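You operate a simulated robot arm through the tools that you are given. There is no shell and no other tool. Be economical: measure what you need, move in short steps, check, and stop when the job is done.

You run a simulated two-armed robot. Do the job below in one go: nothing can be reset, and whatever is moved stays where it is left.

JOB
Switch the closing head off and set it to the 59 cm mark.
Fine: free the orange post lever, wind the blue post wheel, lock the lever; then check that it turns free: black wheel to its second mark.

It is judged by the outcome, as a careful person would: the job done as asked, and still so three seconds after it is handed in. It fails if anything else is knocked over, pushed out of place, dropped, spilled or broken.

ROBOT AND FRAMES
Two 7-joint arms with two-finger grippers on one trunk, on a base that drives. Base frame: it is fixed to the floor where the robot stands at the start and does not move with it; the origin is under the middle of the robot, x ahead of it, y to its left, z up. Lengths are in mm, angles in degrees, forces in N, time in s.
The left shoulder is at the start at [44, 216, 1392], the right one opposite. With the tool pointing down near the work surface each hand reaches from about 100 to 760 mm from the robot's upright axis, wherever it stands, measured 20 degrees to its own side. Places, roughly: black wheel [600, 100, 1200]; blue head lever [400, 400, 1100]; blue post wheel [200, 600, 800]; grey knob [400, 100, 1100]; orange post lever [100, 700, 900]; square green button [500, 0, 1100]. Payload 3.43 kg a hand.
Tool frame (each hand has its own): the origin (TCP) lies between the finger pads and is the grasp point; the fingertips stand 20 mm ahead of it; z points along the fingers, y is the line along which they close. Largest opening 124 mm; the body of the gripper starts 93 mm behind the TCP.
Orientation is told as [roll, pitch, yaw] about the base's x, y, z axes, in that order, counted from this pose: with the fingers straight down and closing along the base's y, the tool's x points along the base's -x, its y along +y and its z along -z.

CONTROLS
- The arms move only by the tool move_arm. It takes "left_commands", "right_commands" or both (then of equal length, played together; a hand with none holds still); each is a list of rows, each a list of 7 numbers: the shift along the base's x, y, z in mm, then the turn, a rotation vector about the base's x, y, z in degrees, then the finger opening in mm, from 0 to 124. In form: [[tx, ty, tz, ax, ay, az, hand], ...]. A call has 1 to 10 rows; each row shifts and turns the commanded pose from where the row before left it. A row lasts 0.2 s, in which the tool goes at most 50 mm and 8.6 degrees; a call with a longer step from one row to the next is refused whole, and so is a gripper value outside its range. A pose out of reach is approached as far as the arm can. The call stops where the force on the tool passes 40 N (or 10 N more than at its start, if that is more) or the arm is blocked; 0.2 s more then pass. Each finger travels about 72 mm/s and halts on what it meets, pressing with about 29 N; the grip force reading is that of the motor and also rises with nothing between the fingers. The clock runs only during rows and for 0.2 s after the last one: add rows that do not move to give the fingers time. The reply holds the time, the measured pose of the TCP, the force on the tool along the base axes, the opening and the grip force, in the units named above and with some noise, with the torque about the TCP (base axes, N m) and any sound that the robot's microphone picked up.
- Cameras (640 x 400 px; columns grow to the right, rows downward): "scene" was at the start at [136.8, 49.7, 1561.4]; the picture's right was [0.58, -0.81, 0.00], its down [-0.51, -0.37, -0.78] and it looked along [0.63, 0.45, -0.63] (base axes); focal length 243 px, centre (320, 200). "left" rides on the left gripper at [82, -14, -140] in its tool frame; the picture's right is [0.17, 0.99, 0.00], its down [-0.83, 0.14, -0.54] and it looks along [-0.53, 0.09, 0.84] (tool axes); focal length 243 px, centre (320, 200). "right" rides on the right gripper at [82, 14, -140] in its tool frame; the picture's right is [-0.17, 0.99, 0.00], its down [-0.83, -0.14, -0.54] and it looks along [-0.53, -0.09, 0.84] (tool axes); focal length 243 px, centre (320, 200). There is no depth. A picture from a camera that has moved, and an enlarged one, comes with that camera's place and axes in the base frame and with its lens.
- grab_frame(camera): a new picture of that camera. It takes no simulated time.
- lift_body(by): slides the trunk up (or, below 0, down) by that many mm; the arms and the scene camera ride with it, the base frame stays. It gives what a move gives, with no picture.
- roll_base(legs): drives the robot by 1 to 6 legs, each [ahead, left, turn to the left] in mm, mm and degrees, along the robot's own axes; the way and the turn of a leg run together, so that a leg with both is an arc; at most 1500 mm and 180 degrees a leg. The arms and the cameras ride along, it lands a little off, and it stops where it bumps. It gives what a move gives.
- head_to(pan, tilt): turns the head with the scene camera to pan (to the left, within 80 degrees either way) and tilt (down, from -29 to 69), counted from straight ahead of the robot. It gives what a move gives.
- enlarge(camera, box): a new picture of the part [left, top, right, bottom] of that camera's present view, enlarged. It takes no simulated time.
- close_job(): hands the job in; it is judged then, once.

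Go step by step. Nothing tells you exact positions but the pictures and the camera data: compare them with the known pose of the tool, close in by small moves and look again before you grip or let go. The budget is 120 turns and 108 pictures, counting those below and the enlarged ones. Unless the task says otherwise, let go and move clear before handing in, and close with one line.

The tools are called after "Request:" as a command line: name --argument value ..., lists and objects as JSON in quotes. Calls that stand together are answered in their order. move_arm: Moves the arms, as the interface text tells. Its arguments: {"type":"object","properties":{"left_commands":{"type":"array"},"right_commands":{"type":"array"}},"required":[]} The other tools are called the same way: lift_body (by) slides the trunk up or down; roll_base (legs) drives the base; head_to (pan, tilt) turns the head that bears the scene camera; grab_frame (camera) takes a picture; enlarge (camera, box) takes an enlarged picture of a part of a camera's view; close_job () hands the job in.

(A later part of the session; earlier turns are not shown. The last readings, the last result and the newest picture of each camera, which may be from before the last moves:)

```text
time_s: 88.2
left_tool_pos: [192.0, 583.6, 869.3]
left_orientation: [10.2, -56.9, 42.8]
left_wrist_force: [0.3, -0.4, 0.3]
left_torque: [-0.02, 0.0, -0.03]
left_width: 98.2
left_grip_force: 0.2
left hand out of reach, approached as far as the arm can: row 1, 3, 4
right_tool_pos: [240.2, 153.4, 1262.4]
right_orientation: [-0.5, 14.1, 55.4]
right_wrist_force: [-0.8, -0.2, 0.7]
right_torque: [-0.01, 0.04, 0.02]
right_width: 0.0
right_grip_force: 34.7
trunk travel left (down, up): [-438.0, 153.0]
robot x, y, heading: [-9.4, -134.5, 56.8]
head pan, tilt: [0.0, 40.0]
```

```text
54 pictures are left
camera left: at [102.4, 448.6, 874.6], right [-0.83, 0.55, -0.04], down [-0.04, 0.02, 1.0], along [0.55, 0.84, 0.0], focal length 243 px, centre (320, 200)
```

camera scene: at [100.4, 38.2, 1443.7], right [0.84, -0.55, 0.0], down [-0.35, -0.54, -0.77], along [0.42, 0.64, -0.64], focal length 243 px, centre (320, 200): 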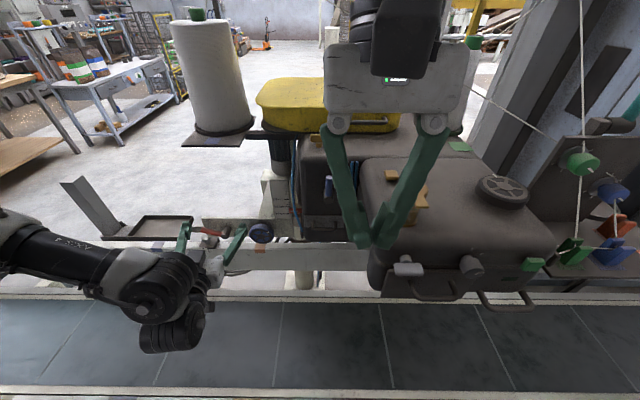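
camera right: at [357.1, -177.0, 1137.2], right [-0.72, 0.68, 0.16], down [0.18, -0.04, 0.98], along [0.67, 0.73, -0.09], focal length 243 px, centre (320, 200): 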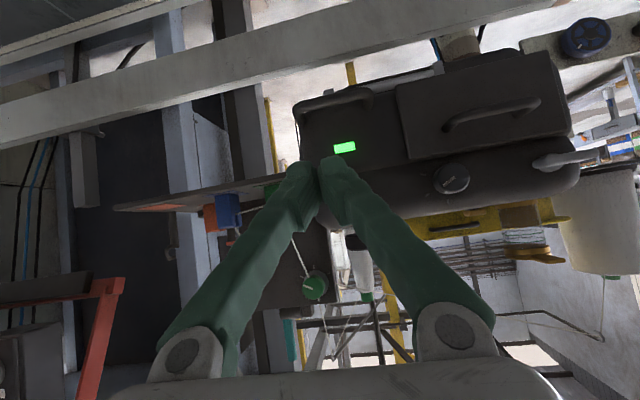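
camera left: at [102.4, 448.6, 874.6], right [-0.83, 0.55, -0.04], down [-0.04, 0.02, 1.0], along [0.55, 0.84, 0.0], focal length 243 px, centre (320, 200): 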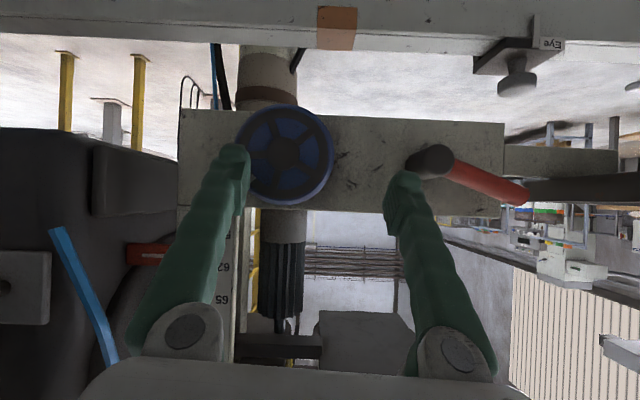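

The wrist is still at its limit. I back off 30 mm, reduce the pitch to ~45°, and shift the base 40 mm right.

Request:
move_arm --left_commands '[[-11, -16.6, 0, 0, 0, 0, 98], [-11, -16.6, 0, -5.8, 3.9, 0, 98], [0, 0, 0, -5.8, 3.9, 0, 98], [0, 0, 0, 0, 0, 0, 98]]'

Request:
roll_base --legs '[[0, -40, 0]]'

Request:
move_arm --left_commands '[[0, 0, -15, 0, 0, 0, 98], [0, 0, -12, 0, 0, 0, 98], [0, 0, 0, 0, 0, 0, 98]]'

Request:
grab_frame --camera "left"

```text
time_s: 89.2
left_tool_pos: [169.3, 551.3, 866.9]
left_orientation: [6.0, -43.2, 46.3]
left_wrist_force: [0.4, 0.4, -0.1]
left_torque: [0.04, -0.03, 0.04]
left_width: 98.0
left_grip_force: 0.1
right_tool_pos: [239.8, 152.9, 1261.3]
right_orientation: [-0.5, 14.2, 55.3]
right_wrist_force: [-0.7, 0.0, 0.0]
right_torque: [-0.02, -0.02, -0.02]
right_width: 0.3
right_grip_force: 34.3
trunk travel left (down, up): [-438.0, 153.0]
robot x, y, heading: [-14.2, -136.8, 56.6]
head pan, tilt: [0.0, 40.0]
```

```text
time_s: 90.4
left_tool_pos: [203.0, 530.0, 867.4]
left_orientation: [6.0, -43.3, 46.2]
left_wrist_force: [0.2, -0.3, 0.4]
left_torque: [0.0, 0.01, -0.05]
left_width: 98.0
left_grip_force: 0.0
right_tool_pos: [271.7, 131.0, 1262.0]
right_orientation: [-0.5, 14.2, 55.3]
right_wrist_force: [-0.2, -0.1, -0.7]
right_torque: [0.03, 0.01, 0.03]
right_width: 0.0
right_grip_force: 34.2
trunk travel left (down, up): [-438.0, 153.0]
robot x, y, heading: [20.0, -157.0, 56.8]
head pan, tilt: [0.0, 40.0]
```

```text
time_s: 91.2
left_tool_pos: [203.8, 529.4, 840.2]
left_orientation: [6.1, -43.3, 46.2]
left_wrist_force: [0.5, -1.0, -0.1]
left_torque: [0.0, 0.0, 0.0]
left_width: 98.2
left_grip_force: 0.1
right_tool_pos: [273.6, 130.9, 1262.3]
right_orientation: [-0.5, 14.1, 55.2]
right_wrist_force: [-0.3, -0.1, 0.4]
right_torque: [-0.02, 0.03, 0.01]
right_width: 0.1
right_grip_force: 34.4
trunk travel left (down, up): [-438.0, 153.0]
robot x, y, heading: [19.9, -157.2, 57.0]
head pan, tilt: [0.0, 40.0]
```

```text
53 pictures are left
camera left: at [117.3, 398.3, 884.6], right [-0.84, 0.54, -0.04], down [0.1, 0.22, 0.97], along [0.53, 0.81, -0.24], focal length 243 px, centre (320, 200)
```

left: 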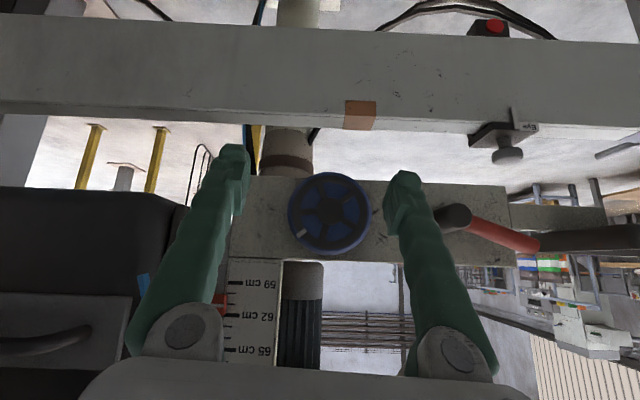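

Aligned. Advancing so the fingers straddle the wheel rim.

Request:
move_arm --left_commands '[[6.3, 13.5, 0, 0, 0, 0, 98], [6.3, 13.5, 0, 0, 0, 0, 98], [6.3, 13.5, 0, 0, 0, 0, 98], [6.3, 13.5, 0, 0, 0, 0, 98], [6.3, 13.5, 0, 0, 0, 0, 98], [0, 0, 0, 0, 0, 0, 98]]'

Request:
grab_frame --camera "left"

```text
time_s: 92.6
left_tool_pos: [222.3, 596.0, 848.5]
left_orientation: [5.8, -43.1, 46.1]
left_wrist_force: [4.5, -7.0, -2.1]
left_torque: [-0.05, 0.02, -0.15]
left_width: 102.3
left_grip_force: 3.4
left hand out of reach, approached as far as the arm can: row 2, 3, 4, 5
right_tool_pos: [274.6, 130.3, 1261.2]
right_orientation: [-0.4, 14.2, 55.3]
right_wrist_force: [0.1, 0.0, 0.5]
right_torque: [0.01, 0.03, -0.02]
right_width: 0.2
right_grip_force: 34.4
trunk travel left (down, up): [-438.0, 153.0]
robot x, y, heading: [20.8, -157.6, 56.8]
head pan, tilt: [0.0, 40.0]
```

```text
52 pictures are left
camera left: at [135.5, 466.5, 892.2], right [-0.84, 0.54, -0.04], down [0.1, 0.22, 0.97], along [0.54, 0.81, -0.24], focal length 243 px, centre (320, 200)
```

left: 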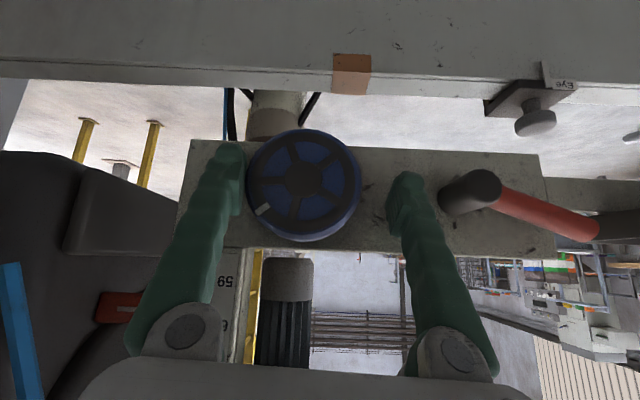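

Near the far reach limit now; I pull the hand back and drive 70 mm ahead so the arm has slack.

Request:
move_arm --left_commands '[[-8.3, -12.5, 0, 0, 0, 0, 98], [-8.3, -12.5, 0, 0, 0, 0, 98], [-8.3, -12.5, 0, 0, 0, 0, 98], [-8.3, -12.5, 0, 0, 0, 0, 98], [-8.3, -12.5, -5, 0, 0, 0, 98], [-3, -14, 0, 0, 0, 0, 98]]'

Request:
roll_base --legs '[[70, 0, 0]]'

Request:
grab_frame --camera "left"

```text
time_s: 94.0
left_tool_pos: [175.5, 520.7, 843.4]
left_orientation: [6.1, -43.2, 46.2]
left_wrist_force: [-1.1, 0.3, 0.2]
left_torque: [-0.03, 0.0, 0.01]
left_width: 98.1
left_grip_force: 0.1
right_tool_pos: [274.5, 131.0, 1261.7]
right_orientation: [-0.5, 14.2, 55.4]
right_wrist_force: [-0.1, 0.7, 0.1]
right_torque: [0.02, -0.01, 0.01]
right_width: 0.0
right_grip_force: 34.7
trunk travel left (down, up): [-438.0, 153.0]
robot x, y, heading: [21.9, -154.9, 56.6]
head pan, tilt: [0.0, 40.0]
```

```text
time_s: 95.1
left_tool_pos: [211.9, 578.8, 844.8]
left_orientation: [6.1, -43.3, 46.2]
left_wrist_force: [0.9, 0.1, -0.4]
left_torque: [0.01, 0.0, -0.03]
left_width: 98.1
left_grip_force: 0.0
right_tool_pos: [310.0, 187.1, 1262.3]
right_orientation: [-0.3, 14.2, 55.4]
right_wrist_force: [0.3, -0.3, -0.5]
right_torque: [-0.02, 0.01, 0.04]
right_width: 0.0
right_grip_force: 34.5
trunk travel left (down, up): [-438.0, 153.0]
robot x, y, heading: [59.0, -103.6, 56.7]
head pan, tilt: [0.0, 40.0]
```

```text
51 pictures are left
camera left: at [125.7, 446.8, 888.6], right [-0.84, 0.54, -0.04], down [0.1, 0.22, 0.97], along [0.53, 0.81, -0.24], focal length 243 px, centre (320, 200)
```

left: 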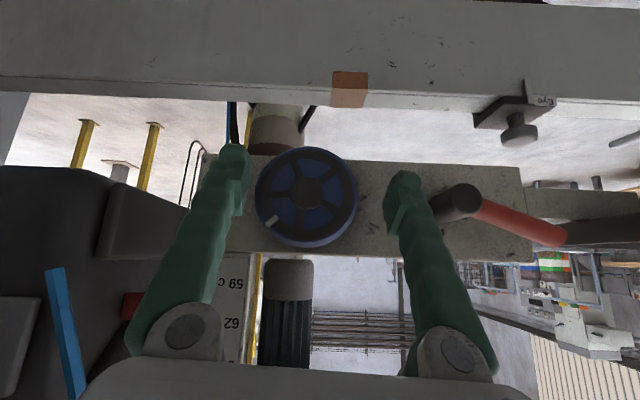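

Request:
move_arm --left_commands '[[8.3, -5.5, -4, 0, 0, 0, 98], [0, 0, 0, 0, 0, 0, 98], [7.7, 11.7, 0, 0, 0, 0, 98], [7.7, 11.7, 0, 0, 0, 0, 98], [0, 0, 0, 0, 0, 0, 98]]'

Request:
grab_frame --camera "left"

```text
time_s: 96.3
left_tool_pos: [237.1, 595.4, 839.6]
left_orientation: [6.1, -43.2, 46.3]
left_wrist_force: [-0.3, -0.2, -0.2]
left_torque: [-0.04, -0.01, -0.04]
left_width: 97.9
left_grip_force: 0.1
right_tool_pos: [309.4, 187.4, 1261.8]
right_orientation: [-0.5, 14.1, 55.3]
right_wrist_force: [-0.4, -0.1, -0.4]
right_torque: [0.03, 0.01, 0.01]
right_width: 0.3
right_grip_force: 34.6
trunk travel left (down, up): [-438.0, 153.0]
robot x, y, heading: [57.1, -101.0, 56.9]
head pan, tilt: [0.0, 40.0]
```

```text
50 pictures are left
camera left: at [149.8, 464.4, 884.6], right [-0.84, 0.54, -0.04], down [0.1, 0.22, 0.97], along [0.53, 0.81, -0.24], focal length 243 px, centre (320, 200)
```

left: 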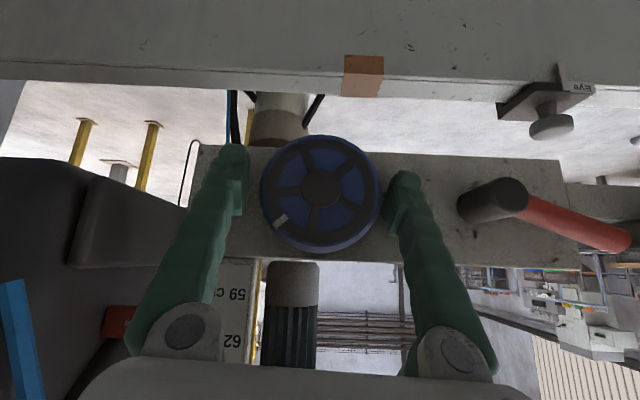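

The hand is centred on the wheel; I close on the rim.

Request:
move_arm --left_commands '[[0, 0, 0, 0, 0, 0, 60], [0, 0, 0, 0, 0, 0, 60], [0, 0, 0, 0, 0, 0, 60]]'

Request:
enlarge --camera "left" --box '[80, 80, 420, 380]'

```text
time_s: 97.1
left_tool_pos: [236.4, 595.5, 839.7]
left_orientation: [6.1, -43.2, 46.3]
left_wrist_force: [-1.5, 2.6, 0.5]
left_torque: [0.02, -0.02, 0.46]
left_width: 78.0
left_grip_force: 45.3
right_tool_pos: [310.8, 188.5, 1262.6]
right_orientation: [-0.5, 14.2, 55.5]
right_wrist_force: [0.1, 0.7, 0.4]
right_torque: [0.03, 0.01, -0.01]
right_width: 0.1
right_grip_force: 33.9
trunk travel left (down, up): [-438.0, 153.0]
robot x, y, heading: [58.7, -101.2, 56.9]
head pan, tilt: [0.0, 40.0]
```

```text
1.33 times, centred on (250, 230) of left
camera zoom: at [149.5, 464.8, 884.4], right [-0.84, 0.54, -0.04], down [0.1, 0.22, 0.97], along [0.53, 0.81, -0.24], focal length 324 px, centre (413, 160)
```

zoom: 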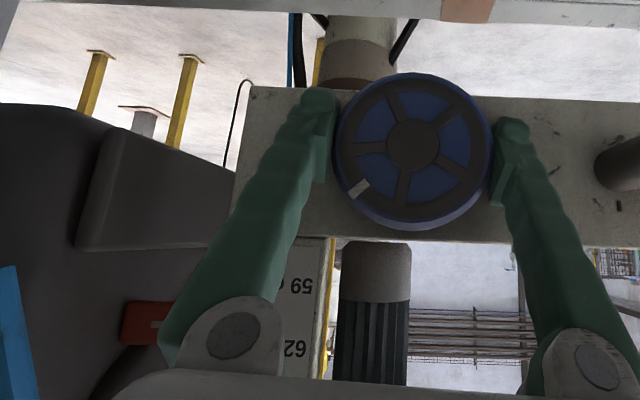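

Gripped (78 mm). I turn it counter-clockwise ~32° as a trial.

Request:
move_arm --left_commands '[[0, 0, 0, -4.4, -6.7, 0, 60], [0, 0, 0, -4.4, -6.7, 0, 60], [0, 0, 0, -4.4, -6.7, 0, 60], [0, 0, 0, -4.4, -6.7, 0, 60], [0, 0, 0, 0, 0, 0, 60]]'

Request:
enlarge --camera "left" --box '[80, 80, 420, 380]'

Request:
enlarge --camera "scene" --box '[180, 180, 320, 270]'

```text
time_s: 98.3
left_tool_pos: [235.8, 596.8, 840.2]
left_orientation: [-37.5, -40.6, 76.2]
left_wrist_force: [-3.8, 1.5, 2.9]
left_torque: [-0.08, -0.03, 0.53]
left_width: 78.3
left_grip_force: 44.9
right_tool_pos: [310.4, 187.9, 1262.9]
right_orientation: [-0.5, 14.2, 55.5]
right_wrist_force: [0.4, -0.2, 0.4]
right_torque: [-0.02, -0.04, 0.01]
right_width: 0.1
right_grip_force: 34.8
trunk travel left (down, up): [-438.0, 153.0]
robot x, y, heading: [55.6, -101.1, 56.7]
head pan, tilt: [0.0, 40.0]
```

```text
1.33 times, centred on (250, 230) of left
camera zoom: at [129.6, 477.9, 877.7], right [-0.7, 0.44, -0.56], down [-0.33, 0.5, 0.8], along [0.64, 0.74, -0.2], focal length 324 px, centre (413, 160)
```

zoom: 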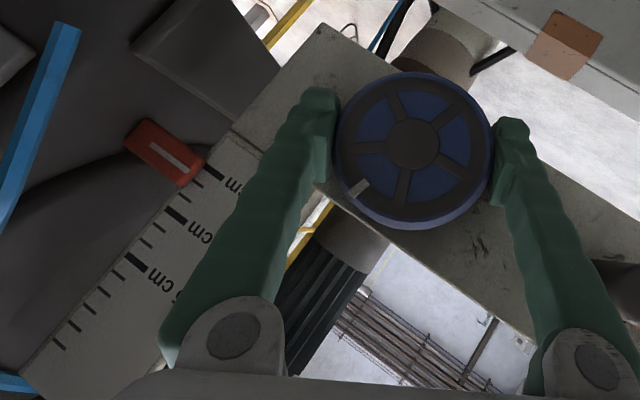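

```text
4.44 times, centred on (250, 225) of scene
camera zoom: at [171.1, 73.1, 1443.7], right [0.84, -0.55, 0.0], down [-0.35, -0.54, -0.77], along [0.42, 0.64, -0.64], focal length 1079 px, centre (631, 89)
```

zoom: 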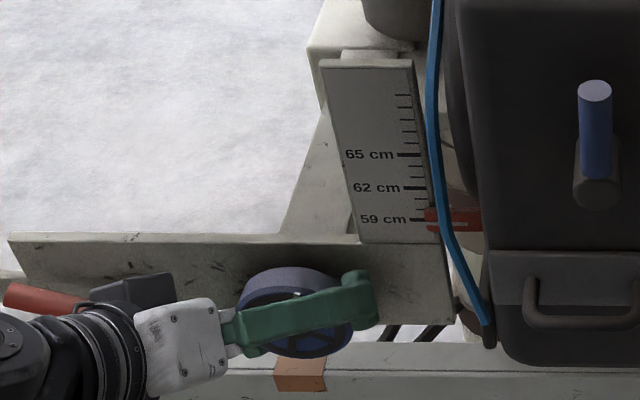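

The wheel turns and the head moved down markedly. I zoom into the pointer for a precise reading.

Request:
enlarge --camera "left" --box '[135, 125, 215, 195]'

```text
5.71 times, centred on (175, 160) of left
camera zoom: at [129.6, 477.9, 877.7], right [-0.7, 0.44, -0.56], down [-0.33, 0.5, 0.8], along [0.64, 0.74, -0.2], focal length 1386 px, centre (1149, 429)
```

zoom: 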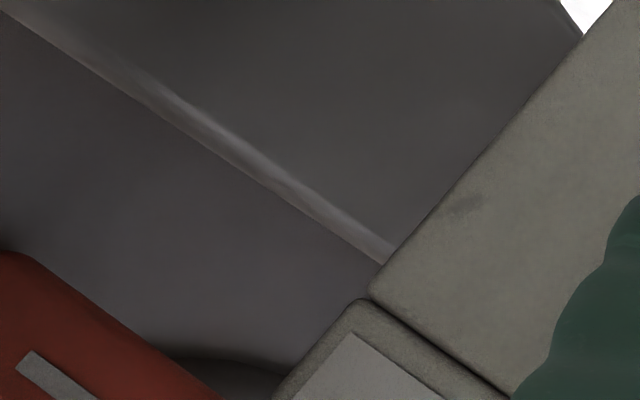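

Request:
enlarge --camera "left" --box '[96, 175, 192, 235]'

```text
6.67 times, centred on (144, 205) of left
camera zoom: at [129.6, 477.9, 877.7], right [-0.7, 0.44, -0.56], down [-0.33, 0.5, 0.8], along [0.64, 0.74, -0.2], focal length 1618 px, centre (1493, 167)
```

zoom: 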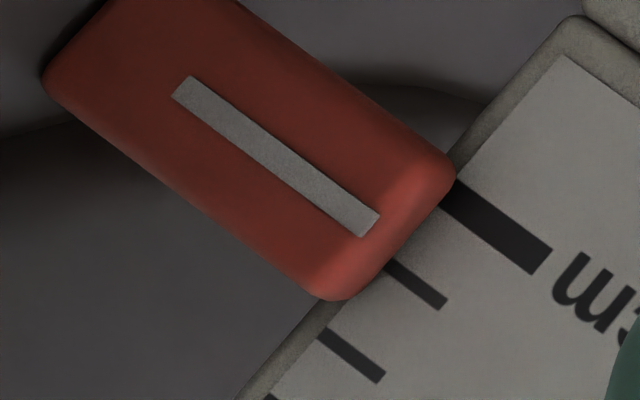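

Reading ≈59.75. The rate is ~0.37 mm per degree; I turn ~16° more the same way and measure.

Request:
move_arm --left_commands '[[0, 0, 0, -4.4, -6.7, 0, 60], [0, 0, 0, -4.4, -6.7, 0, 60], [0, 0, 0, 0, 0, 0, 60]]'

Request:
grab_frame --camera "left"

```text
time_s: 99.1
left_tool_pos: [235.3, 596.0, 840.1]
left_orientation: [-55.7, -33.8, 87.1]
left_wrist_force: [-2.8, 0.5, 0.9]
left_torque: [1.24, 0.76, -0.09]
left_width: 78.4
left_grip_force: 44.8
right_tool_pos: [310.9, 189.4, 1260.9]
right_orientation: [-0.4, 14.2, 55.3]
right_wrist_force: [0.1, -0.3, -0.3]
right_torque: [0.01, -0.01, 0.0]
right_width: 0.0
right_grip_force: 34.4
trunk travel left (down, up): [-438.0, 153.0]
robot x, y, heading: [55.6, -96.7, 56.8]
head pan, tilt: [0.0, 40.0]
```

```text
44 pictures are left
camera left: at [121.8, 483.1, 869.5], right [-0.54, 0.34, -0.77], down [-0.49, 0.61, 0.62], along [0.68, 0.71, -0.16], focal length 243 px, centre (320, 200)
```

left: 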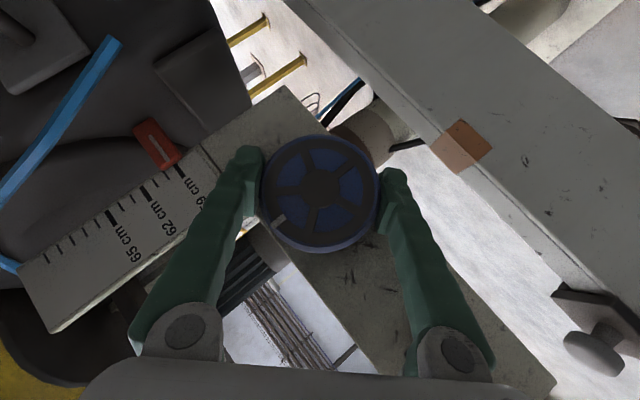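

Request:
enlarge --camera "left" --box '[120, 105, 230, 205]'

```text
4.00 times, centred on (175, 155) of left
camera zoom: at [121.8, 483.1, 869.5], right [-0.54, 0.34, -0.77], down [-0.49, 0.61, 0.62], along [0.68, 0.71, -0.16], focal length 970 px, centre (900, 380)
```

zoom: 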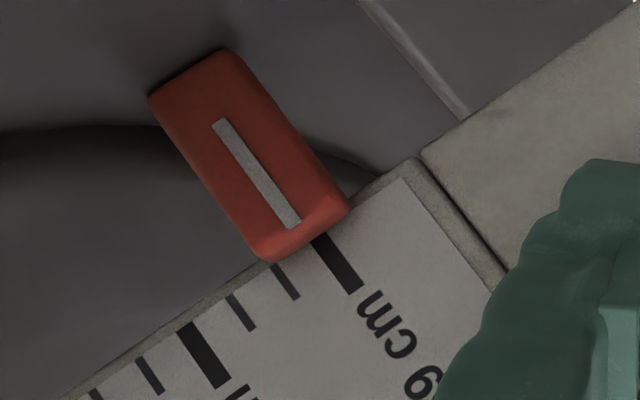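

Reads ≈59.15–59.2. About 4° more.

Request:
move_arm --left_commands '[[0, 0, 0, -2.3, -3.5, 0, 60], [0, 0, 0, 0, 0, 0, 60]]'

Request:
enlarge --camera "left" --box '[120, 105, 230, 205]'

```text
time_s: 99.7
left_tool_pos: [235.9, 595.3, 839.8]
left_orientation: [-59.8, -31.5, 89.5]
left_wrist_force: [-3.1, -1.2, 0.2]
left_torque: [0.69, 1.28, 0.35]
left_width: 78.3
left_grip_force: 44.4
right_tool_pos: [309.9, 188.5, 1262.2]
right_orientation: [-0.5, 14.1, 55.3]
right_wrist_force: [0.2, 0.5, -0.3]
right_torque: [0.0, 0.01, -0.03]
right_width: 0.2
right_grip_force: 34.2
trunk travel left (down, up): [-438.0, 153.0]
robot x, y, heading: [59.4, -98.7, 56.7]
head pan, tilt: [0.0, 40.0]
```

```text
4.00 times, centred on (175, 155) of left
camera zoom: at [120.4, 483.8, 867.2], right [-0.49, 0.31, -0.81], down [-0.53, 0.64, 0.56], along [0.69, 0.71, -0.15], focal length 970 px, centre (900, 380)
```

zoom: 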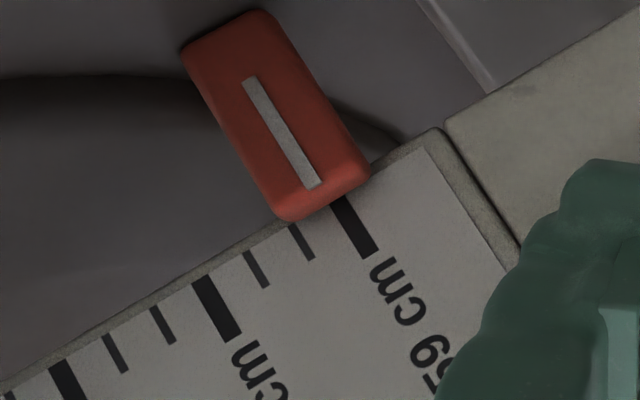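

Request:
grab_frame --camera "left"

```text
41 pictures are left
camera left: at [120.4, 483.8, 867.2], right [-0.49, 0.31, -0.81], down [-0.53, 0.64, 0.56], along [0.69, 0.71, -0.15], focal length 243 px, centre (320, 200)
```

left: 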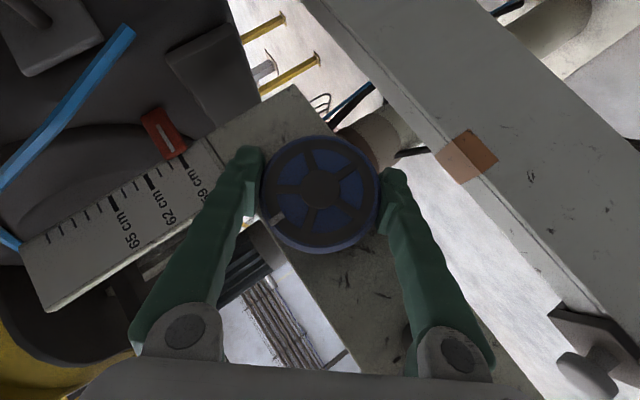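

Request:
move_arm --left_commands '[[0, 0, 0, -2.8, -4.2, 0, 55], [0, 0, 0, 0, 0, 0, 55]]'

Request:
enlarge --camera "left" --box '[120, 85, 300, 235]'

```text
time_s: 100.3
left_tool_pos: [235.3, 596.3, 839.4]
left_orientation: [-64.7, -28.7, 91.8]
left_wrist_force: [-7.4, -3.3, 2.5]
left_torque: [0.7, 1.26, 0.13]
left_width: 78.2
left_grip_force: 44.8
right_tool_pos: [309.5, 187.5, 1261.6]
right_orientation: [-0.6, 14.1, 55.4]
right_wrist_force: [-0.5, -0.5, -0.5]
right_torque: [0.0, -0.02, -0.02]
right_width: 0.0
right_grip_force: 34.4
trunk travel left (down, up): [-438.0, 153.0]
robot x, y, heading: [57.3, -101.4, 57.1]
head pan, tilt: [0.0, 40.0]
```

```text
2.67 times, centred on (210, 160) of left
camera zoom: at [118.2, 485.2, 864.3], right [-0.43, 0.27, -0.86], down [-0.57, 0.66, 0.49], along [0.7, 0.7, -0.13], focal length 647 px, centre (613, 307)
```

zoom: 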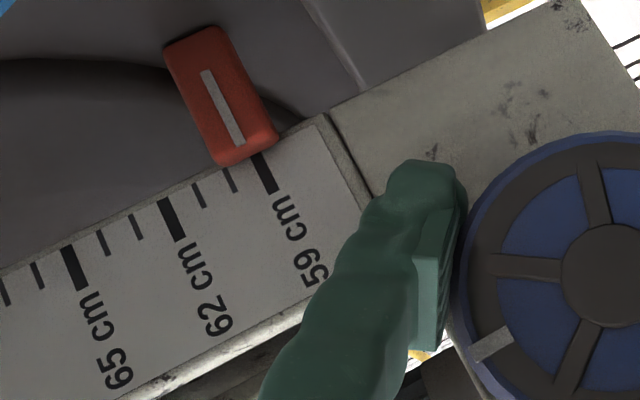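

Readings vary with the oblique view, and the wheel resists now. I release, back off, and take a level, square look at the pointer.

Request:
move_arm --left_commands '[[0, 0, 0, 0, 0, 0, 98], [0, 0, 0, 0, 0, 0, 98], [-8.3, -12.5, 0, 0, 0, 0, 98], [-8.3, -12.5, 0, 4.4, 6.7, 0, 98], [-8.3, -12.5, 0, 4.4, 6.7, 0, 98], [-8.3, -12.5, 5, 4.4, 6.7, 0, 98], [0, 0, 5, 4.4, 6.7, 0, 98], [0, 0, 5, 4.4, 6.7, 0, 98], [0, 0, 5, 4.4, 6.7, 0, 98], [0, 0, 5, 2.2, 3.4, 0, 98]]'

Request:
enlarge --camera "left" --box '[100, 90, 380, 320]'

```text
time_s: 102.5
left_tool_pos: [202.2, 547.5, 865.3]
left_orientation: [-1.0, -43.9, 51.1]
left_wrist_force: [-1.0, -0.5, 0.1]
left_torque: [-0.02, 0.02, 0.01]
left_width: 97.9
left_grip_force: 0.0
right_tool_pos: [310.5, 190.3, 1261.1]
right_orientation: [-0.4, 14.2, 55.4]
right_wrist_force: [0.0, 0.0, -0.2]
right_torque: [0.0, -0.02, 0.04]
right_width: 0.0
right_grip_force: 34.4
trunk travel left (down, up): [-438.0, 153.0]
robot x, y, heading: [52.6, -99.7, 56.9]
head pan, tilt: [0.0, 40.0]
```

```text
1.74 times, centred on (240, 205) of left
camera zoom: at [112.8, 417.9, 909.7], right [-0.84, 0.53, -0.13], down [0.03, 0.27, 0.96], along [0.55, 0.8, -0.24], focal length 422 px, centre (459, 191)
```

zoom: 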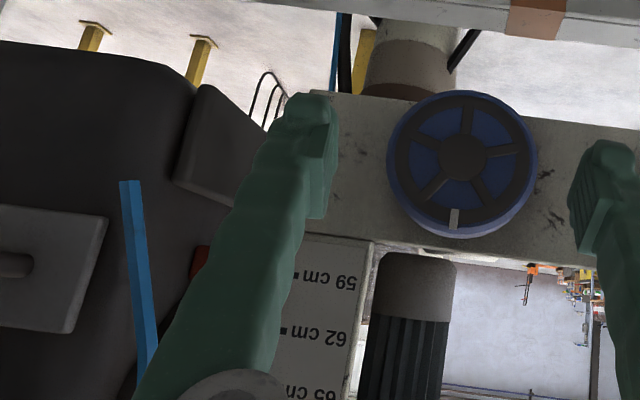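

Camera height is right (910) but a finger hides the pointer; I close the fingers.

Request:
move_arm --left_commands '[[0, 0, 0, 0, 0, 0, 40], [0, 0, 0, 0, 0, 0, 10], [0, 0, 0, 0, 0, 0, 0], [0, 0, 0, 0, 0, 0, 0]]'

Request:
enlarge --camera "left" --box '[150, 205, 280, 295]'

```text
time_s: 103.5
left_tool_pos: [200.5, 545.9, 865.3]
left_orientation: [-1.1, -43.9, 51.2]
left_wrist_force: [0.3, 0.0, -0.2]
left_torque: [0.03, -0.02, 0.01]
left_width: 0.0
left_grip_force: 29.5
right_tool_pos: [310.2, 188.9, 1260.8]
right_orientation: [-0.5, 14.1, 55.4]
right_wrist_force: [-0.5, -0.3, 0.0]
right_torque: [0.01, -0.01, 0.03]
right_width: 0.0
right_grip_force: 34.8
trunk travel left (down, up): [-438.0, 153.0]
robot x, y, heading: [58.7, -99.9, 56.9]
head pan, tilt: [0.0, 40.0]
```

```text
4.44 times, centred on (215, 250) of left
camera zoom: at [112.8, 417.9, 909.5], right [-0.84, 0.53, -0.13], down [0.03, 0.27, 0.96], along [0.55, 0.8, -0.24], focal length 1078 px, centre (787, -22)
```

zoom: 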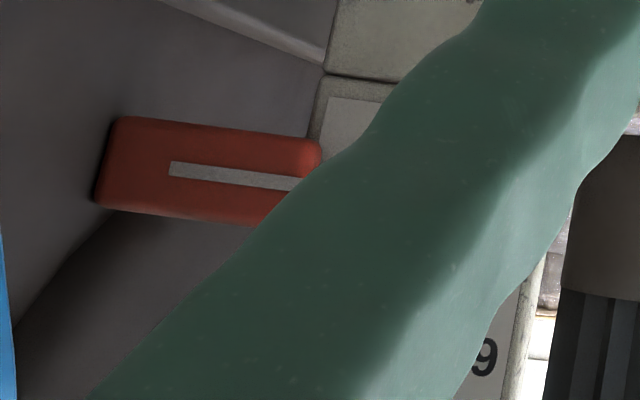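

Request:
move_arm --left_commands '[[-25, 16.6, 0, 0, 0, 0, 0], [-25, 16.6, 0, 0, 0, 0, 0], [0, 0, 0, 0, 0, 0, 0]]'

Request:
enlarge --camera "left" --box '[90, 190, 230, 290]'

```text
time_s: 104.3
left_tool_pos: [155.0, 578.5, 864.8]
left_orientation: [-1.0, -44.0, 51.2]
left_wrist_force: [0.2, 0.2, -0.3]
left_torque: [0.0, -0.02, 0.03]
left_width: 0.2
left_grip_force: 29.3
right_tool_pos: [311.3, 187.9, 1262.5]
right_orientation: [-0.4, 14.1, 55.3]
right_wrist_force: [0.0, 0.2, -0.3]
right_torque: [-0.01, -0.02, 0.0]
right_width: 0.2
right_grip_force: 34.5
trunk travel left (down, up): [-438.0, 153.0]
robot x, y, heading: [60.1, -98.8, 57.0]
head pan, tilt: [0.0, 40.0]
```

```text
4.00 times, centred on (160, 240) of left
camera zoom: at [64.9, 451.3, 908.7], right [-0.84, 0.53, -0.13], down [0.03, 0.27, 0.96], along [0.55, 0.8, -0.24], focal length 970 px, centre (960, 40)
```

zoom: 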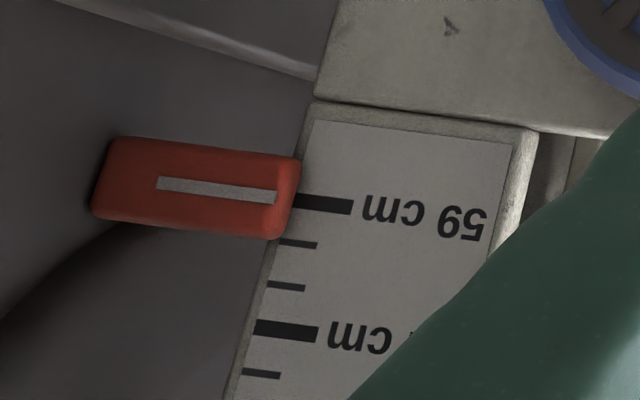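

Level reading: pointer line sits on the 59 mark. Now to lock the lever: I drive 120 mm left (the hand rides along to beside the lever) and check.

Request:
roll_base --legs '[[0, 120, 0]]'

Request:
grab_frame --camera "left"

```text
time_s: 106.5
left_tool_pos: [55.3, 644.4, 864.0]
left_orientation: [-1.0, -43.9, 50.9]
left_wrist_force: [0.2, -0.4, 0.8]
left_torque: [0.01, -0.03, -0.01]
left_width: 0.0
left_grip_force: 29.1
right_tool_pos: [212.6, 253.4, 1262.9]
right_orientation: [-0.6, 14.2, 55.3]
right_wrist_force: [0.1, 0.0, -0.3]
right_torque: [0.02, -0.03, 0.04]
right_width: 0.0
right_grip_force: 34.5
trunk travel left (down, up): [-438.0, 153.0]
robot x, y, heading: [-41.7, -35.0, 56.7]
head pan, tilt: [0.0, 40.0]
```

```text
36 pictures are left
camera left: at [-34.2, 516.0, 908.8], right [-0.83, 0.54, -0.13], down [0.03, 0.27, 0.96], along [0.55, 0.8, -0.24], focal length 243 px, centre (320, 200)
```

left: 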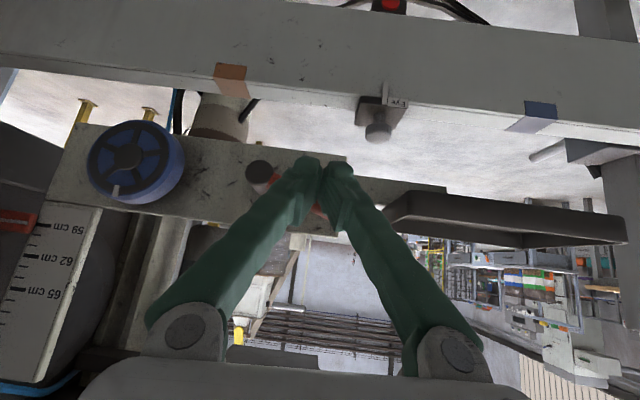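

Request:
move_arm --left_commands '[[0, 0, -20, 0, 0, 0, 0], [0, 0, -20, 0, 0, 0, 0], [7.9, 11.9, 0, 0, 0, 0, 0], [7.9, 11.9, 0, 0, 0, 0, 0], [7.9, 11.9, 0, 0, 0, 0, 0], [7.9, 11.9, 0, 0, 0, 0, 0], [0, 0, 0, 0, 0, 0, 0]]'

Request:
grab_frame --camera "left"

```text
time_s: 108.1
left_tool_pos: [87.0, 692.2, 823.5]
left_orientation: [-1.1, -43.8, 51.2]
left_wrist_force: [0.0, -0.5, -0.3]
left_torque: [0.0, -0.01, -0.04]
left_width: 0.3
left_grip_force: 28.6
right_tool_pos: [212.0, 253.9, 1262.4]
right_orientation: [-0.5, 14.0, 55.3]
right_wrist_force: [-0.1, 0.4, -0.3]
right_torque: [-0.03, -0.01, 0.0]
right_width: 0.4
right_grip_force: 34.2
trunk travel left (down, up): [-438.0, 153.0]
robot x, y, heading: [-38.9, -31.8, 56.6]
head pan, tilt: [0.0, 40.0]
```

```text
35 pictures are left
camera left: at [-2.8, 563.6, 868.4], right [-0.83, 0.54, -0.13], down [0.03, 0.27, 0.96], along [0.55, 0.8, -0.24], focal length 243 px, centre (320, 200)
```

left: 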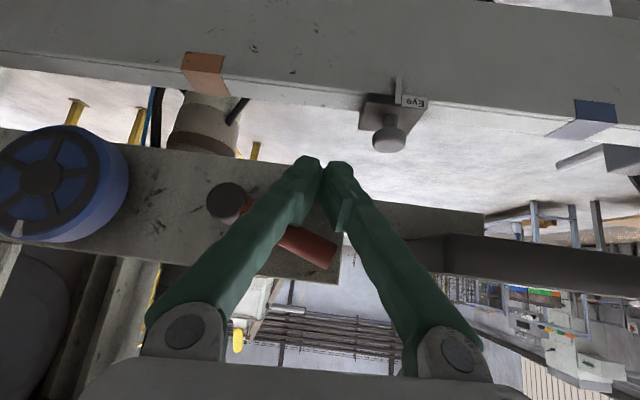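

The fingers are under the lever's end. I sweep up along the arc to push it back upright.

Request:
move_arm --left_commands '[[-0.5, 0.3, 9.6, 0, 0, 0, 0], [-0.3, 0.2, 8.9, 0, 0, 0, 0], [0.8, -0.6, 8.9, 0, 0, 0, 0], [2, -1.3, 8.6, 0, 0, 0, 0], [3.1, -2, 8.1, 0, 0, 0, 0], [4.2, -2.8, 7.5, 0, 0, 0, 0]]'

Request:
grab_frame --camera "left"

```text
time_s: 109.5
left_tool_pos: [96.0, 686.6, 875.3]
left_orientation: [-1.0, -43.9, 51.2]
left_wrist_force: [-1.6, -0.8, 0.3]
left_torque: [0.03, 0.01, -0.01]
left_width: 0.0
left_grip_force: 28.9
right_tool_pos: [212.0, 253.1, 1261.2]
right_orientation: [-0.6, 14.1, 55.4]
right_wrist_force: [-0.5, -0.1, 0.3]
right_torque: [-0.03, 0.0, 0.02]
right_width: 0.1
right_grip_force: 34.1
trunk travel left (down, up): [-438.0, 153.0]
robot x, y, heading: [-40.9, -35.2, 56.8]
head pan, tilt: [0.0, 40.0]
```

```text
34 pictures are left
camera left: at [6.7, 557.5, 919.9], right [-0.84, 0.53, -0.13], down [0.03, 0.27, 0.96], along [0.55, 0.8, -0.24], focal length 243 px, centre (320, 200)
```

left: 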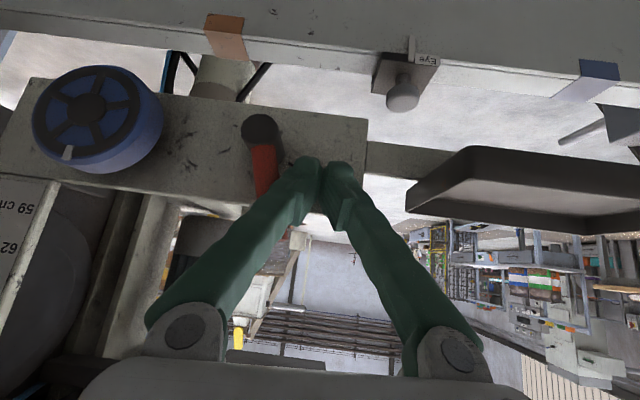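

Request:
move_arm --left_commands '[[5, -3.3, 6.6, 0, 0, 0, 0], [5.8, -3.9, 5.6, 0, 0, 0, 0], [6.5, -4.3, 4.4, 0, 0, 0, 0]]'

Request:
grab_frame --camera "left"

```text
time_s: 110.3
left_tool_pos: [110.9, 675.8, 890.3]
left_orientation: [-0.8, -44.0, 51.2]
left_wrist_force: [-6.7, 4.9, -2.7]
left_torque: [-0.04, -0.1, -0.01]
left_width: 0.0
left_grip_force: 29.0
right_tool_pos: [210.0, 254.7, 1262.6]
right_orientation: [-0.5, 14.2, 55.2]
right_wrist_force: [-0.5, -0.3, -0.3]
right_torque: [-0.01, -0.02, 0.02]
right_width: 0.3
right_grip_force: 34.0
trunk travel left (down, up): [-438.0, 153.0]
robot x, y, heading: [-38.5, -33.9, 56.6]
head pan, tilt: [0.0, 40.0]
```

```text
33 pictures are left
camera left: at [21.8, 547.4, 934.7], right [-0.84, 0.53, -0.13], down [0.03, 0.27, 0.96], along [0.55, 0.8, -0.24], focal length 243 px, centre (320, 200)
```

left: 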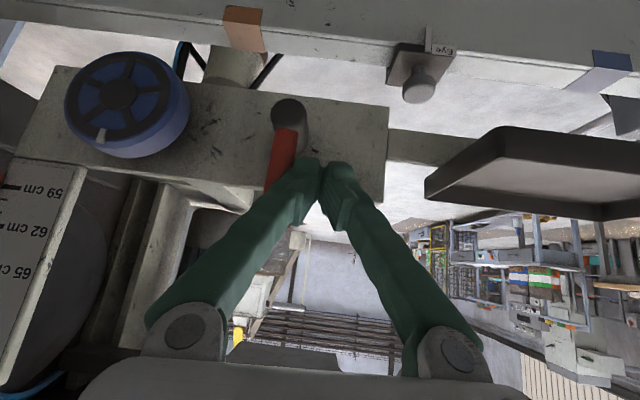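

The lever is near upright. I push a little further to feel the locked stop.

Request:
move_arm --left_commands '[[4.2, -2.8, 0, 0, 0, 0, 0], [4.2, -2.8, 0, 0, 0, 0, 0], [4.2, -2.8, 0, 0, 0, 0, 0]]'

Request:
grab_frame --camera "left"

```text
time_s: 111.0
left_tool_pos: [110.5, 676.6, 889.8]
left_orientation: [0.1, -43.9, 51.4]
left_wrist_force: [-15.7, 5.3, 2.0]
left_torque: [-0.1, -0.3, -0.11]
left_width: 0.4
left_grip_force: 29.6
right_tool_pos: [209.7, 254.3, 1261.7]
right_orientation: [-0.6, 14.1, 55.6]
right_wrist_force: [0.7, -0.8, 0.2]
right_torque: [0.02, 0.01, -0.05]
right_width: 0.0
right_grip_force: 34.6
trunk travel left (down, up): [-438.0, 153.0]
robot x, y, heading: [-40.9, -33.5, 56.9]
head pan, tilt: [0.0, 40.0]
stopped in row 3 (left hand): the force on the tool passed its limit at 43 N (the readings are from after the stop); the commanded pose is now the measured one
```

```text
32 pictures are left
camera left: at [24.1, 545.4, 934.6], right [-0.85, 0.52, -0.11], down [0.03, 0.26, 0.96], along [0.53, 0.81, -0.24], focal length 243 px, centre (320, 200)
```

left: 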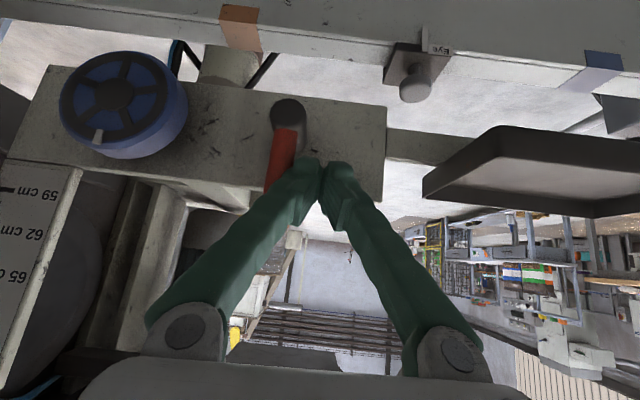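

The lever is back at its upright stop (43 N), i.e. locked. I retreat the left hand and check lever and scale.

Request:
move_arm --left_commands '[[-4, 3, 0, 0, 0, 0, 0], [-11, -16.6, 5, 0, 0, 0, 0], [-11, -16.6, 5, 0, 0, 0, 0], [-11, -16.6, 5, 0, 0, 0, 0], [-11, -16.6, 5, 0, 0, 0, 0], [0, 0, 0, 0, 0, 0, 0]]'

Request:
grab_frame --camera "left"

```text
time_s: 112.4
left_tool_pos: [66.3, 610.6, 908.4]
left_orientation: [-0.3, -43.9, 51.3]
left_wrist_force: [0.3, 0.7, 0.5]
left_torque: [-0.02, 0.03, 0.0]
left_width: 0.0
left_grip_force: 29.3
right_tool_pos: [210.9, 255.3, 1261.9]
right_orientation: [-0.6, 14.2, 55.5]
right_wrist_force: [0.0, -0.2, -0.7]
right_torque: [-0.02, 0.03, 0.01]
right_width: 0.0
right_grip_force: 34.6
trunk travel left (down, up): [-438.0, 153.0]
robot x, y, heading: [-40.5, -33.1, 56.9]
head pan, tilt: [0.0, 40.0]
```

```text
31 pictures are left
camera left: at [-21.8, 480.7, 953.9], right [-0.84, 0.53, -0.12], down [0.03, 0.27, 0.96], along [0.54, 0.81, -0.24], focal length 243 px, centre (320, 200)
```

left: 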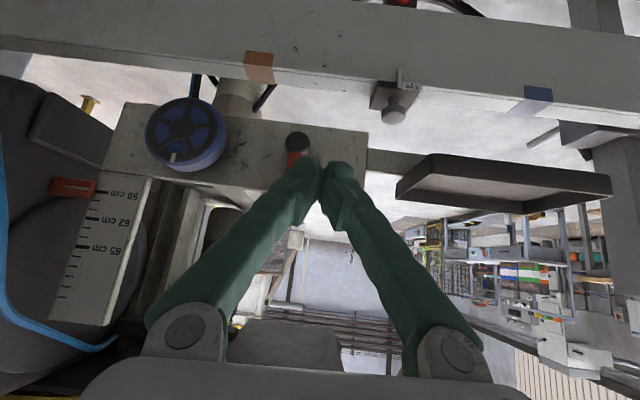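

Request:
move_arm --left_commands '[[-8, -12, 40, -5, 3.3, 0, 0], [-8, -12, 40, -5, 3.3, 0, 0], [-8, -12, 40, -5, 3.3, 0, 0], [-8, -12, 40, -5, 3.3, 0, 0], [-8, -12, 40, -5, 3.3, 0, 0], [0, 0, 40, 0, 0, 0, 0]]'

Request:
lift_body --by 150

Request:
roll_base --legs '[[-180, 0, 0], [0, -255, 0]]'

Request:
grab_frame --camera "scene"

```text
time_s: 113.8
left_tool_pos: [24.3, 547.9, 1154.1]
left_orientation: [-3.1, -14.1, 52.7]
left_wrist_force: [0.6, -0.6, 0.0]
left_torque: [0.02, 0.02, 0.0]
left_width: 0.0
left_grip_force: 28.9
right_tool_pos: [210.6, 251.2, 1262.4]
right_orientation: [-0.6, 14.2, 55.4]
right_wrist_force: [-0.4, -0.6, 0.1]
right_torque: [0.02, 0.01, -0.01]
right_width: 0.0
right_grip_force: 33.8
trunk travel left (down, up): [-438.0, 153.0]
robot x, y, heading: [-40.9, -32.9, 57.3]
head pan, tilt: [0.0, 40.0]
```

```text
time_s: 115.5
left_tool_pos: [27.1, 550.7, 1298.6]
left_orientation: [-3.0, -13.9, 52.7]
left_wrist_force: [0.2, 0.4, -0.6]
left_torque: [-0.01, -0.01, 0.0]
left_width: 0.2
left_grip_force: 28.8
right_tool_pos: [211.5, 255.2, 1410.4]
right_orientation: [-0.5, 14.2, 55.5]
right_wrist_force: [0.4, -0.2, 0.1]
right_torque: [-0.02, -0.02, 0.03]
right_width: 0.0
right_grip_force: 34.6
trunk travel left (down, up): [-588.0, 3.0]
robot x, y, heading: [-41.0, -33.5, 57.1]
head pan, tilt: [0.0, 40.0]
```

```text
time_s: 120.8
left_tool_pos: [140.7, 266.2, 1300.9]
left_orientation: [-3.0, -14.2, 52.9]
left_wrist_force: [-0.1, 0.9, -0.1]
left_torque: [-0.01, -0.02, 0.02]
left_width: 0.1
left_grip_force: 29.4
right_tool_pos: [324.9, -31.1, 1411.3]
right_orientation: [-0.5, 14.0, 55.6]
right_wrist_force: [-0.3, 0.1, -0.2]
right_torque: [0.03, -0.01, 0.0]
right_width: 0.2
right_grip_force: 34.1
trunk travel left (down, up): [-588.0, 3.0]
robot x, y, heading: [73.3, -319.7, 57.4]
head pan, tilt: [0.0, 40.0]
```

```text
30 pictures are left
camera scene: at [125.2, -240.4, 1613.3], right [0.84, -0.54, 0.0], down [-0.35, -0.54, -0.77], along [0.42, 0.64, -0.64], focal length 243 px, centre (320, 200)
```

scene: 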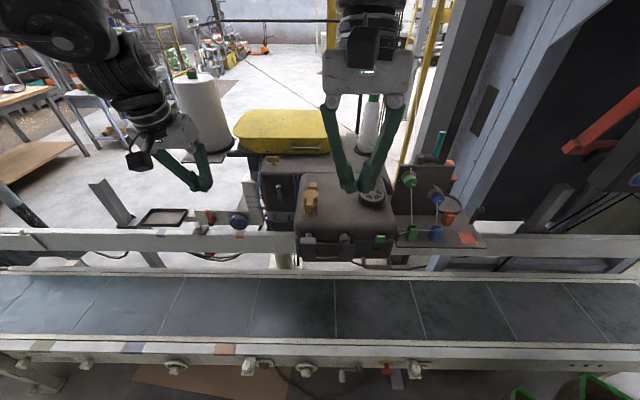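

I bring the right hand over in front of the black wheel to see its marks from above.

Request:
move_arm --right_commands '[[35, 19, 0, 5.8, -3.8, 0, 0], [35, 19, -20, 5.8, -3.8, 0, 0], [35, 19, -20, 0, 0, 0, 0], [35, 19, -20, 0, 0, 0, 0], [35, 19, -20, 0, 0, 0, 0], [0, 0, 0, 0, 0, 0, 0]]'

Request:
grab_frame --camera "right"

```text
time_s: 122.2
left_tool_pos: [140.7, 265.5, 1300.5]
left_orientation: [-3.0, -14.0, 52.7]
left_wrist_force: [-0.1, -0.1, 0.0]
left_torque: [0.01, 0.02, 0.0]
left_width: 0.1
left_grip_force: 28.7
right_tool_pos: [437.9, 47.4, 1319.3]
right_orientation: [-0.1, 0.1, 55.4]
right_wrist_force: [0.5, -0.7, 0.9]
right_torque: [0.0, 0.0, -0.02]
right_width: 0.0
right_grip_force: 34.4
right hand out of reach, approached as far as the arm can: row 4, 5
trunk travel left (down, up): [-588.0, 3.0]
robot x, y, heading: [75.2, -323.7, 57.4]
head pan, tilt: [0.0, 40.0]
```

```text
29 pictures are left
camera right: at [380.0, -12.1, 1458.4], right [-0.72, 0.7, 0.0], down [0.59, 0.61, 0.54], along [0.38, 0.38, -0.84], focal length 243 px, centre (320, 200)
```

right: 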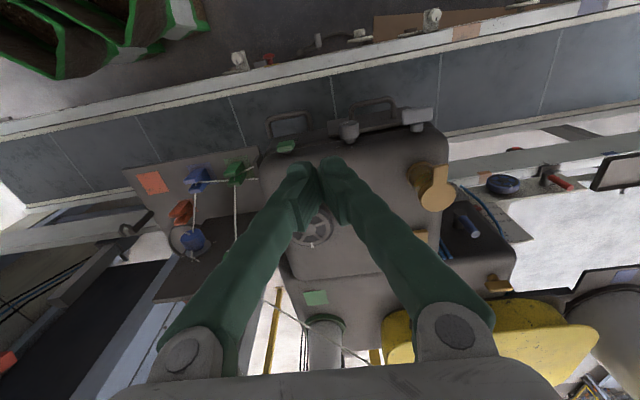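

Request:
move_arm --right_commands '[[0, 0, 0, 0, 0, 0, 70], [0, 0, 0, 0, 0, 0, 124], [0, 0, 0, 0, 0, 0, 124], [0, 0, 0, 0, 0, 0, 124], [0, 0, 0, 0, 0, 0, 124]]'

Request:
enlarge --camera "right" --box '[250, 170, 390, 270]'

```text
time_s: 123.4
left_tool_pos: [141.0, 265.7, 1301.1]
left_orientation: [-3.0, -14.0, 52.9]
left_wrist_force: [0.0, -0.3, -0.2]
left_torque: [-0.01, -0.02, 0.04]
left_width: 0.0
left_grip_force: 29.1
right_tool_pos: [436.9, 48.1, 1318.7]
right_orientation: [-0.1, 0.1, 55.4]
right_wrist_force: [0.2, 0.0, -0.4]
right_torque: [-0.02, -0.01, -0.02]
right_width: 124.0
right_grip_force: 0.0
trunk travel left (down, up): [-588.0, 3.0]
robot x, y, heading: [73.5, -324.5, 57.3]
head pan, tilt: [0.0, 40.0]
```

```text
4.00 times, centred on (320, 220) of right
camera zoom: at [379.9, -12.1, 1458.4], right [-0.72, 0.7, 0.0], down [0.59, 0.61, 0.54], along [0.38, 0.38, -0.84], focal length 970 px, centre (320, 120)
```

zoom: 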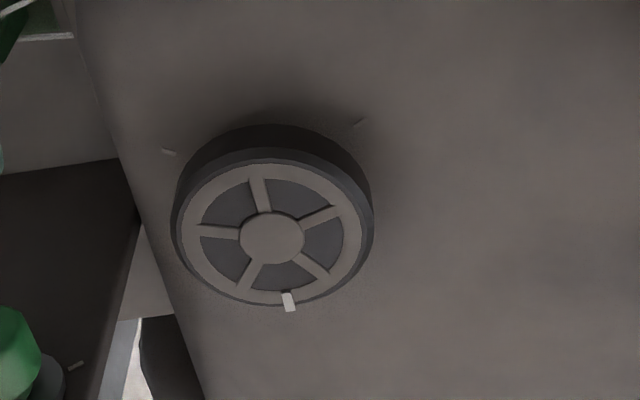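

I see faint dashes on the housing around the wheel; zooming on each.

Request:
enlarge --camera "right" --box '[276, 188, 348, 258]'

Request:
enlarge --camera "scene" --box '[335, 165, 415, 225]'

```text
5.71 times, centred on (312, 223) of right
camera zoom: at [379.9, -12.1, 1458.4], right [-0.72, 0.7, 0.0], down [0.59, 0.61, 0.54], along [0.38, 0.38, -0.84], focal length 1386 px, centre (366, 69)
```

zoom: 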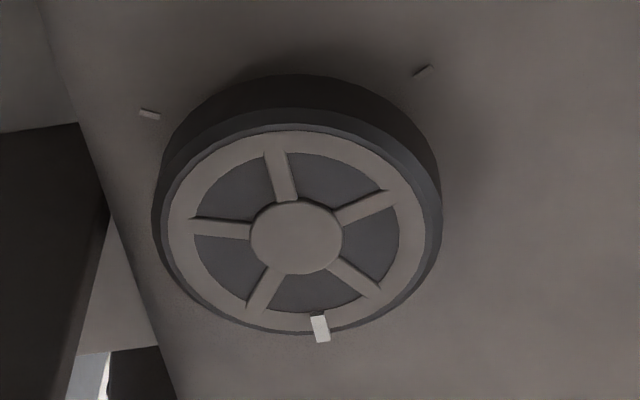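

```text
6.67 times, centred on (375, 195) of scene
camera zoom: at [125.8, -240.7, 1613.3], right [0.84, -0.54, 0.0], down [-0.35, -0.54, -0.77], along [0.42, 0.64, -0.64], focal length 1619 px, centre (-47, 233)
```

zoom: 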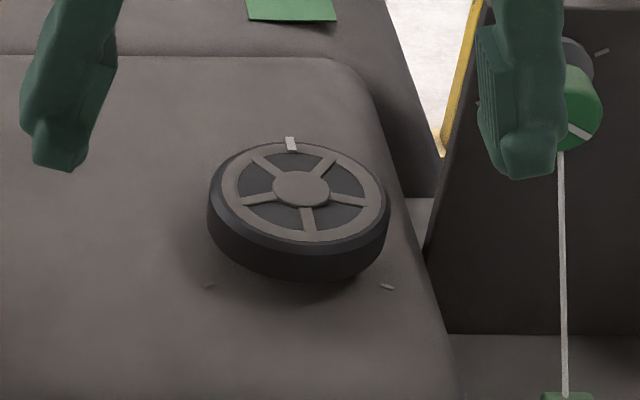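

Request:
enlarge --camera "right" --box '[268, 190, 292, 205]'

Request:
enlarge --camera "right" --box '[316, 182, 344, 200]'

```text
16.00 times, centred on (280, 198) of right
camera zoom: at [379.9, -12.1, 1458.4], right [-0.72, 0.7, 0.0], down [0.59, 0.61, 0.54], along [0.38, 0.38, -0.84], focal length 3882 px, centre (960, 240)
```

zoom: 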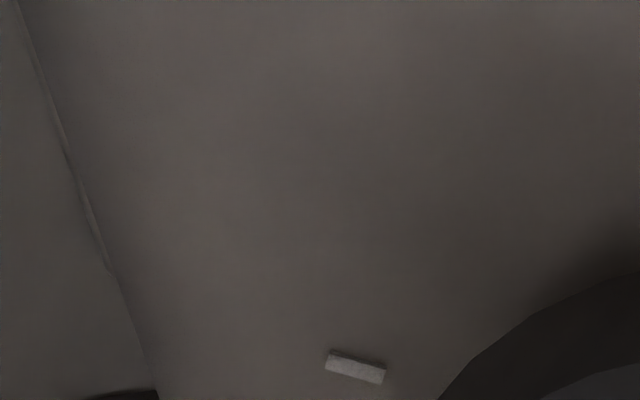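

```text
16.00 times, centred on (330, 191) of right
camera zoom: at [379.9, -12.1, 1458.4], right [-0.72, 0.7, 0.0], down [0.59, 0.61, 0.54], along [0.38, 0.38, -0.84], focal length 3882 px, centre (160, 344)
```

zoom: 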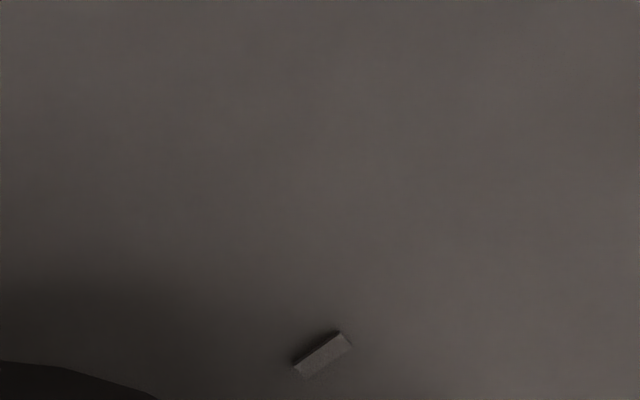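

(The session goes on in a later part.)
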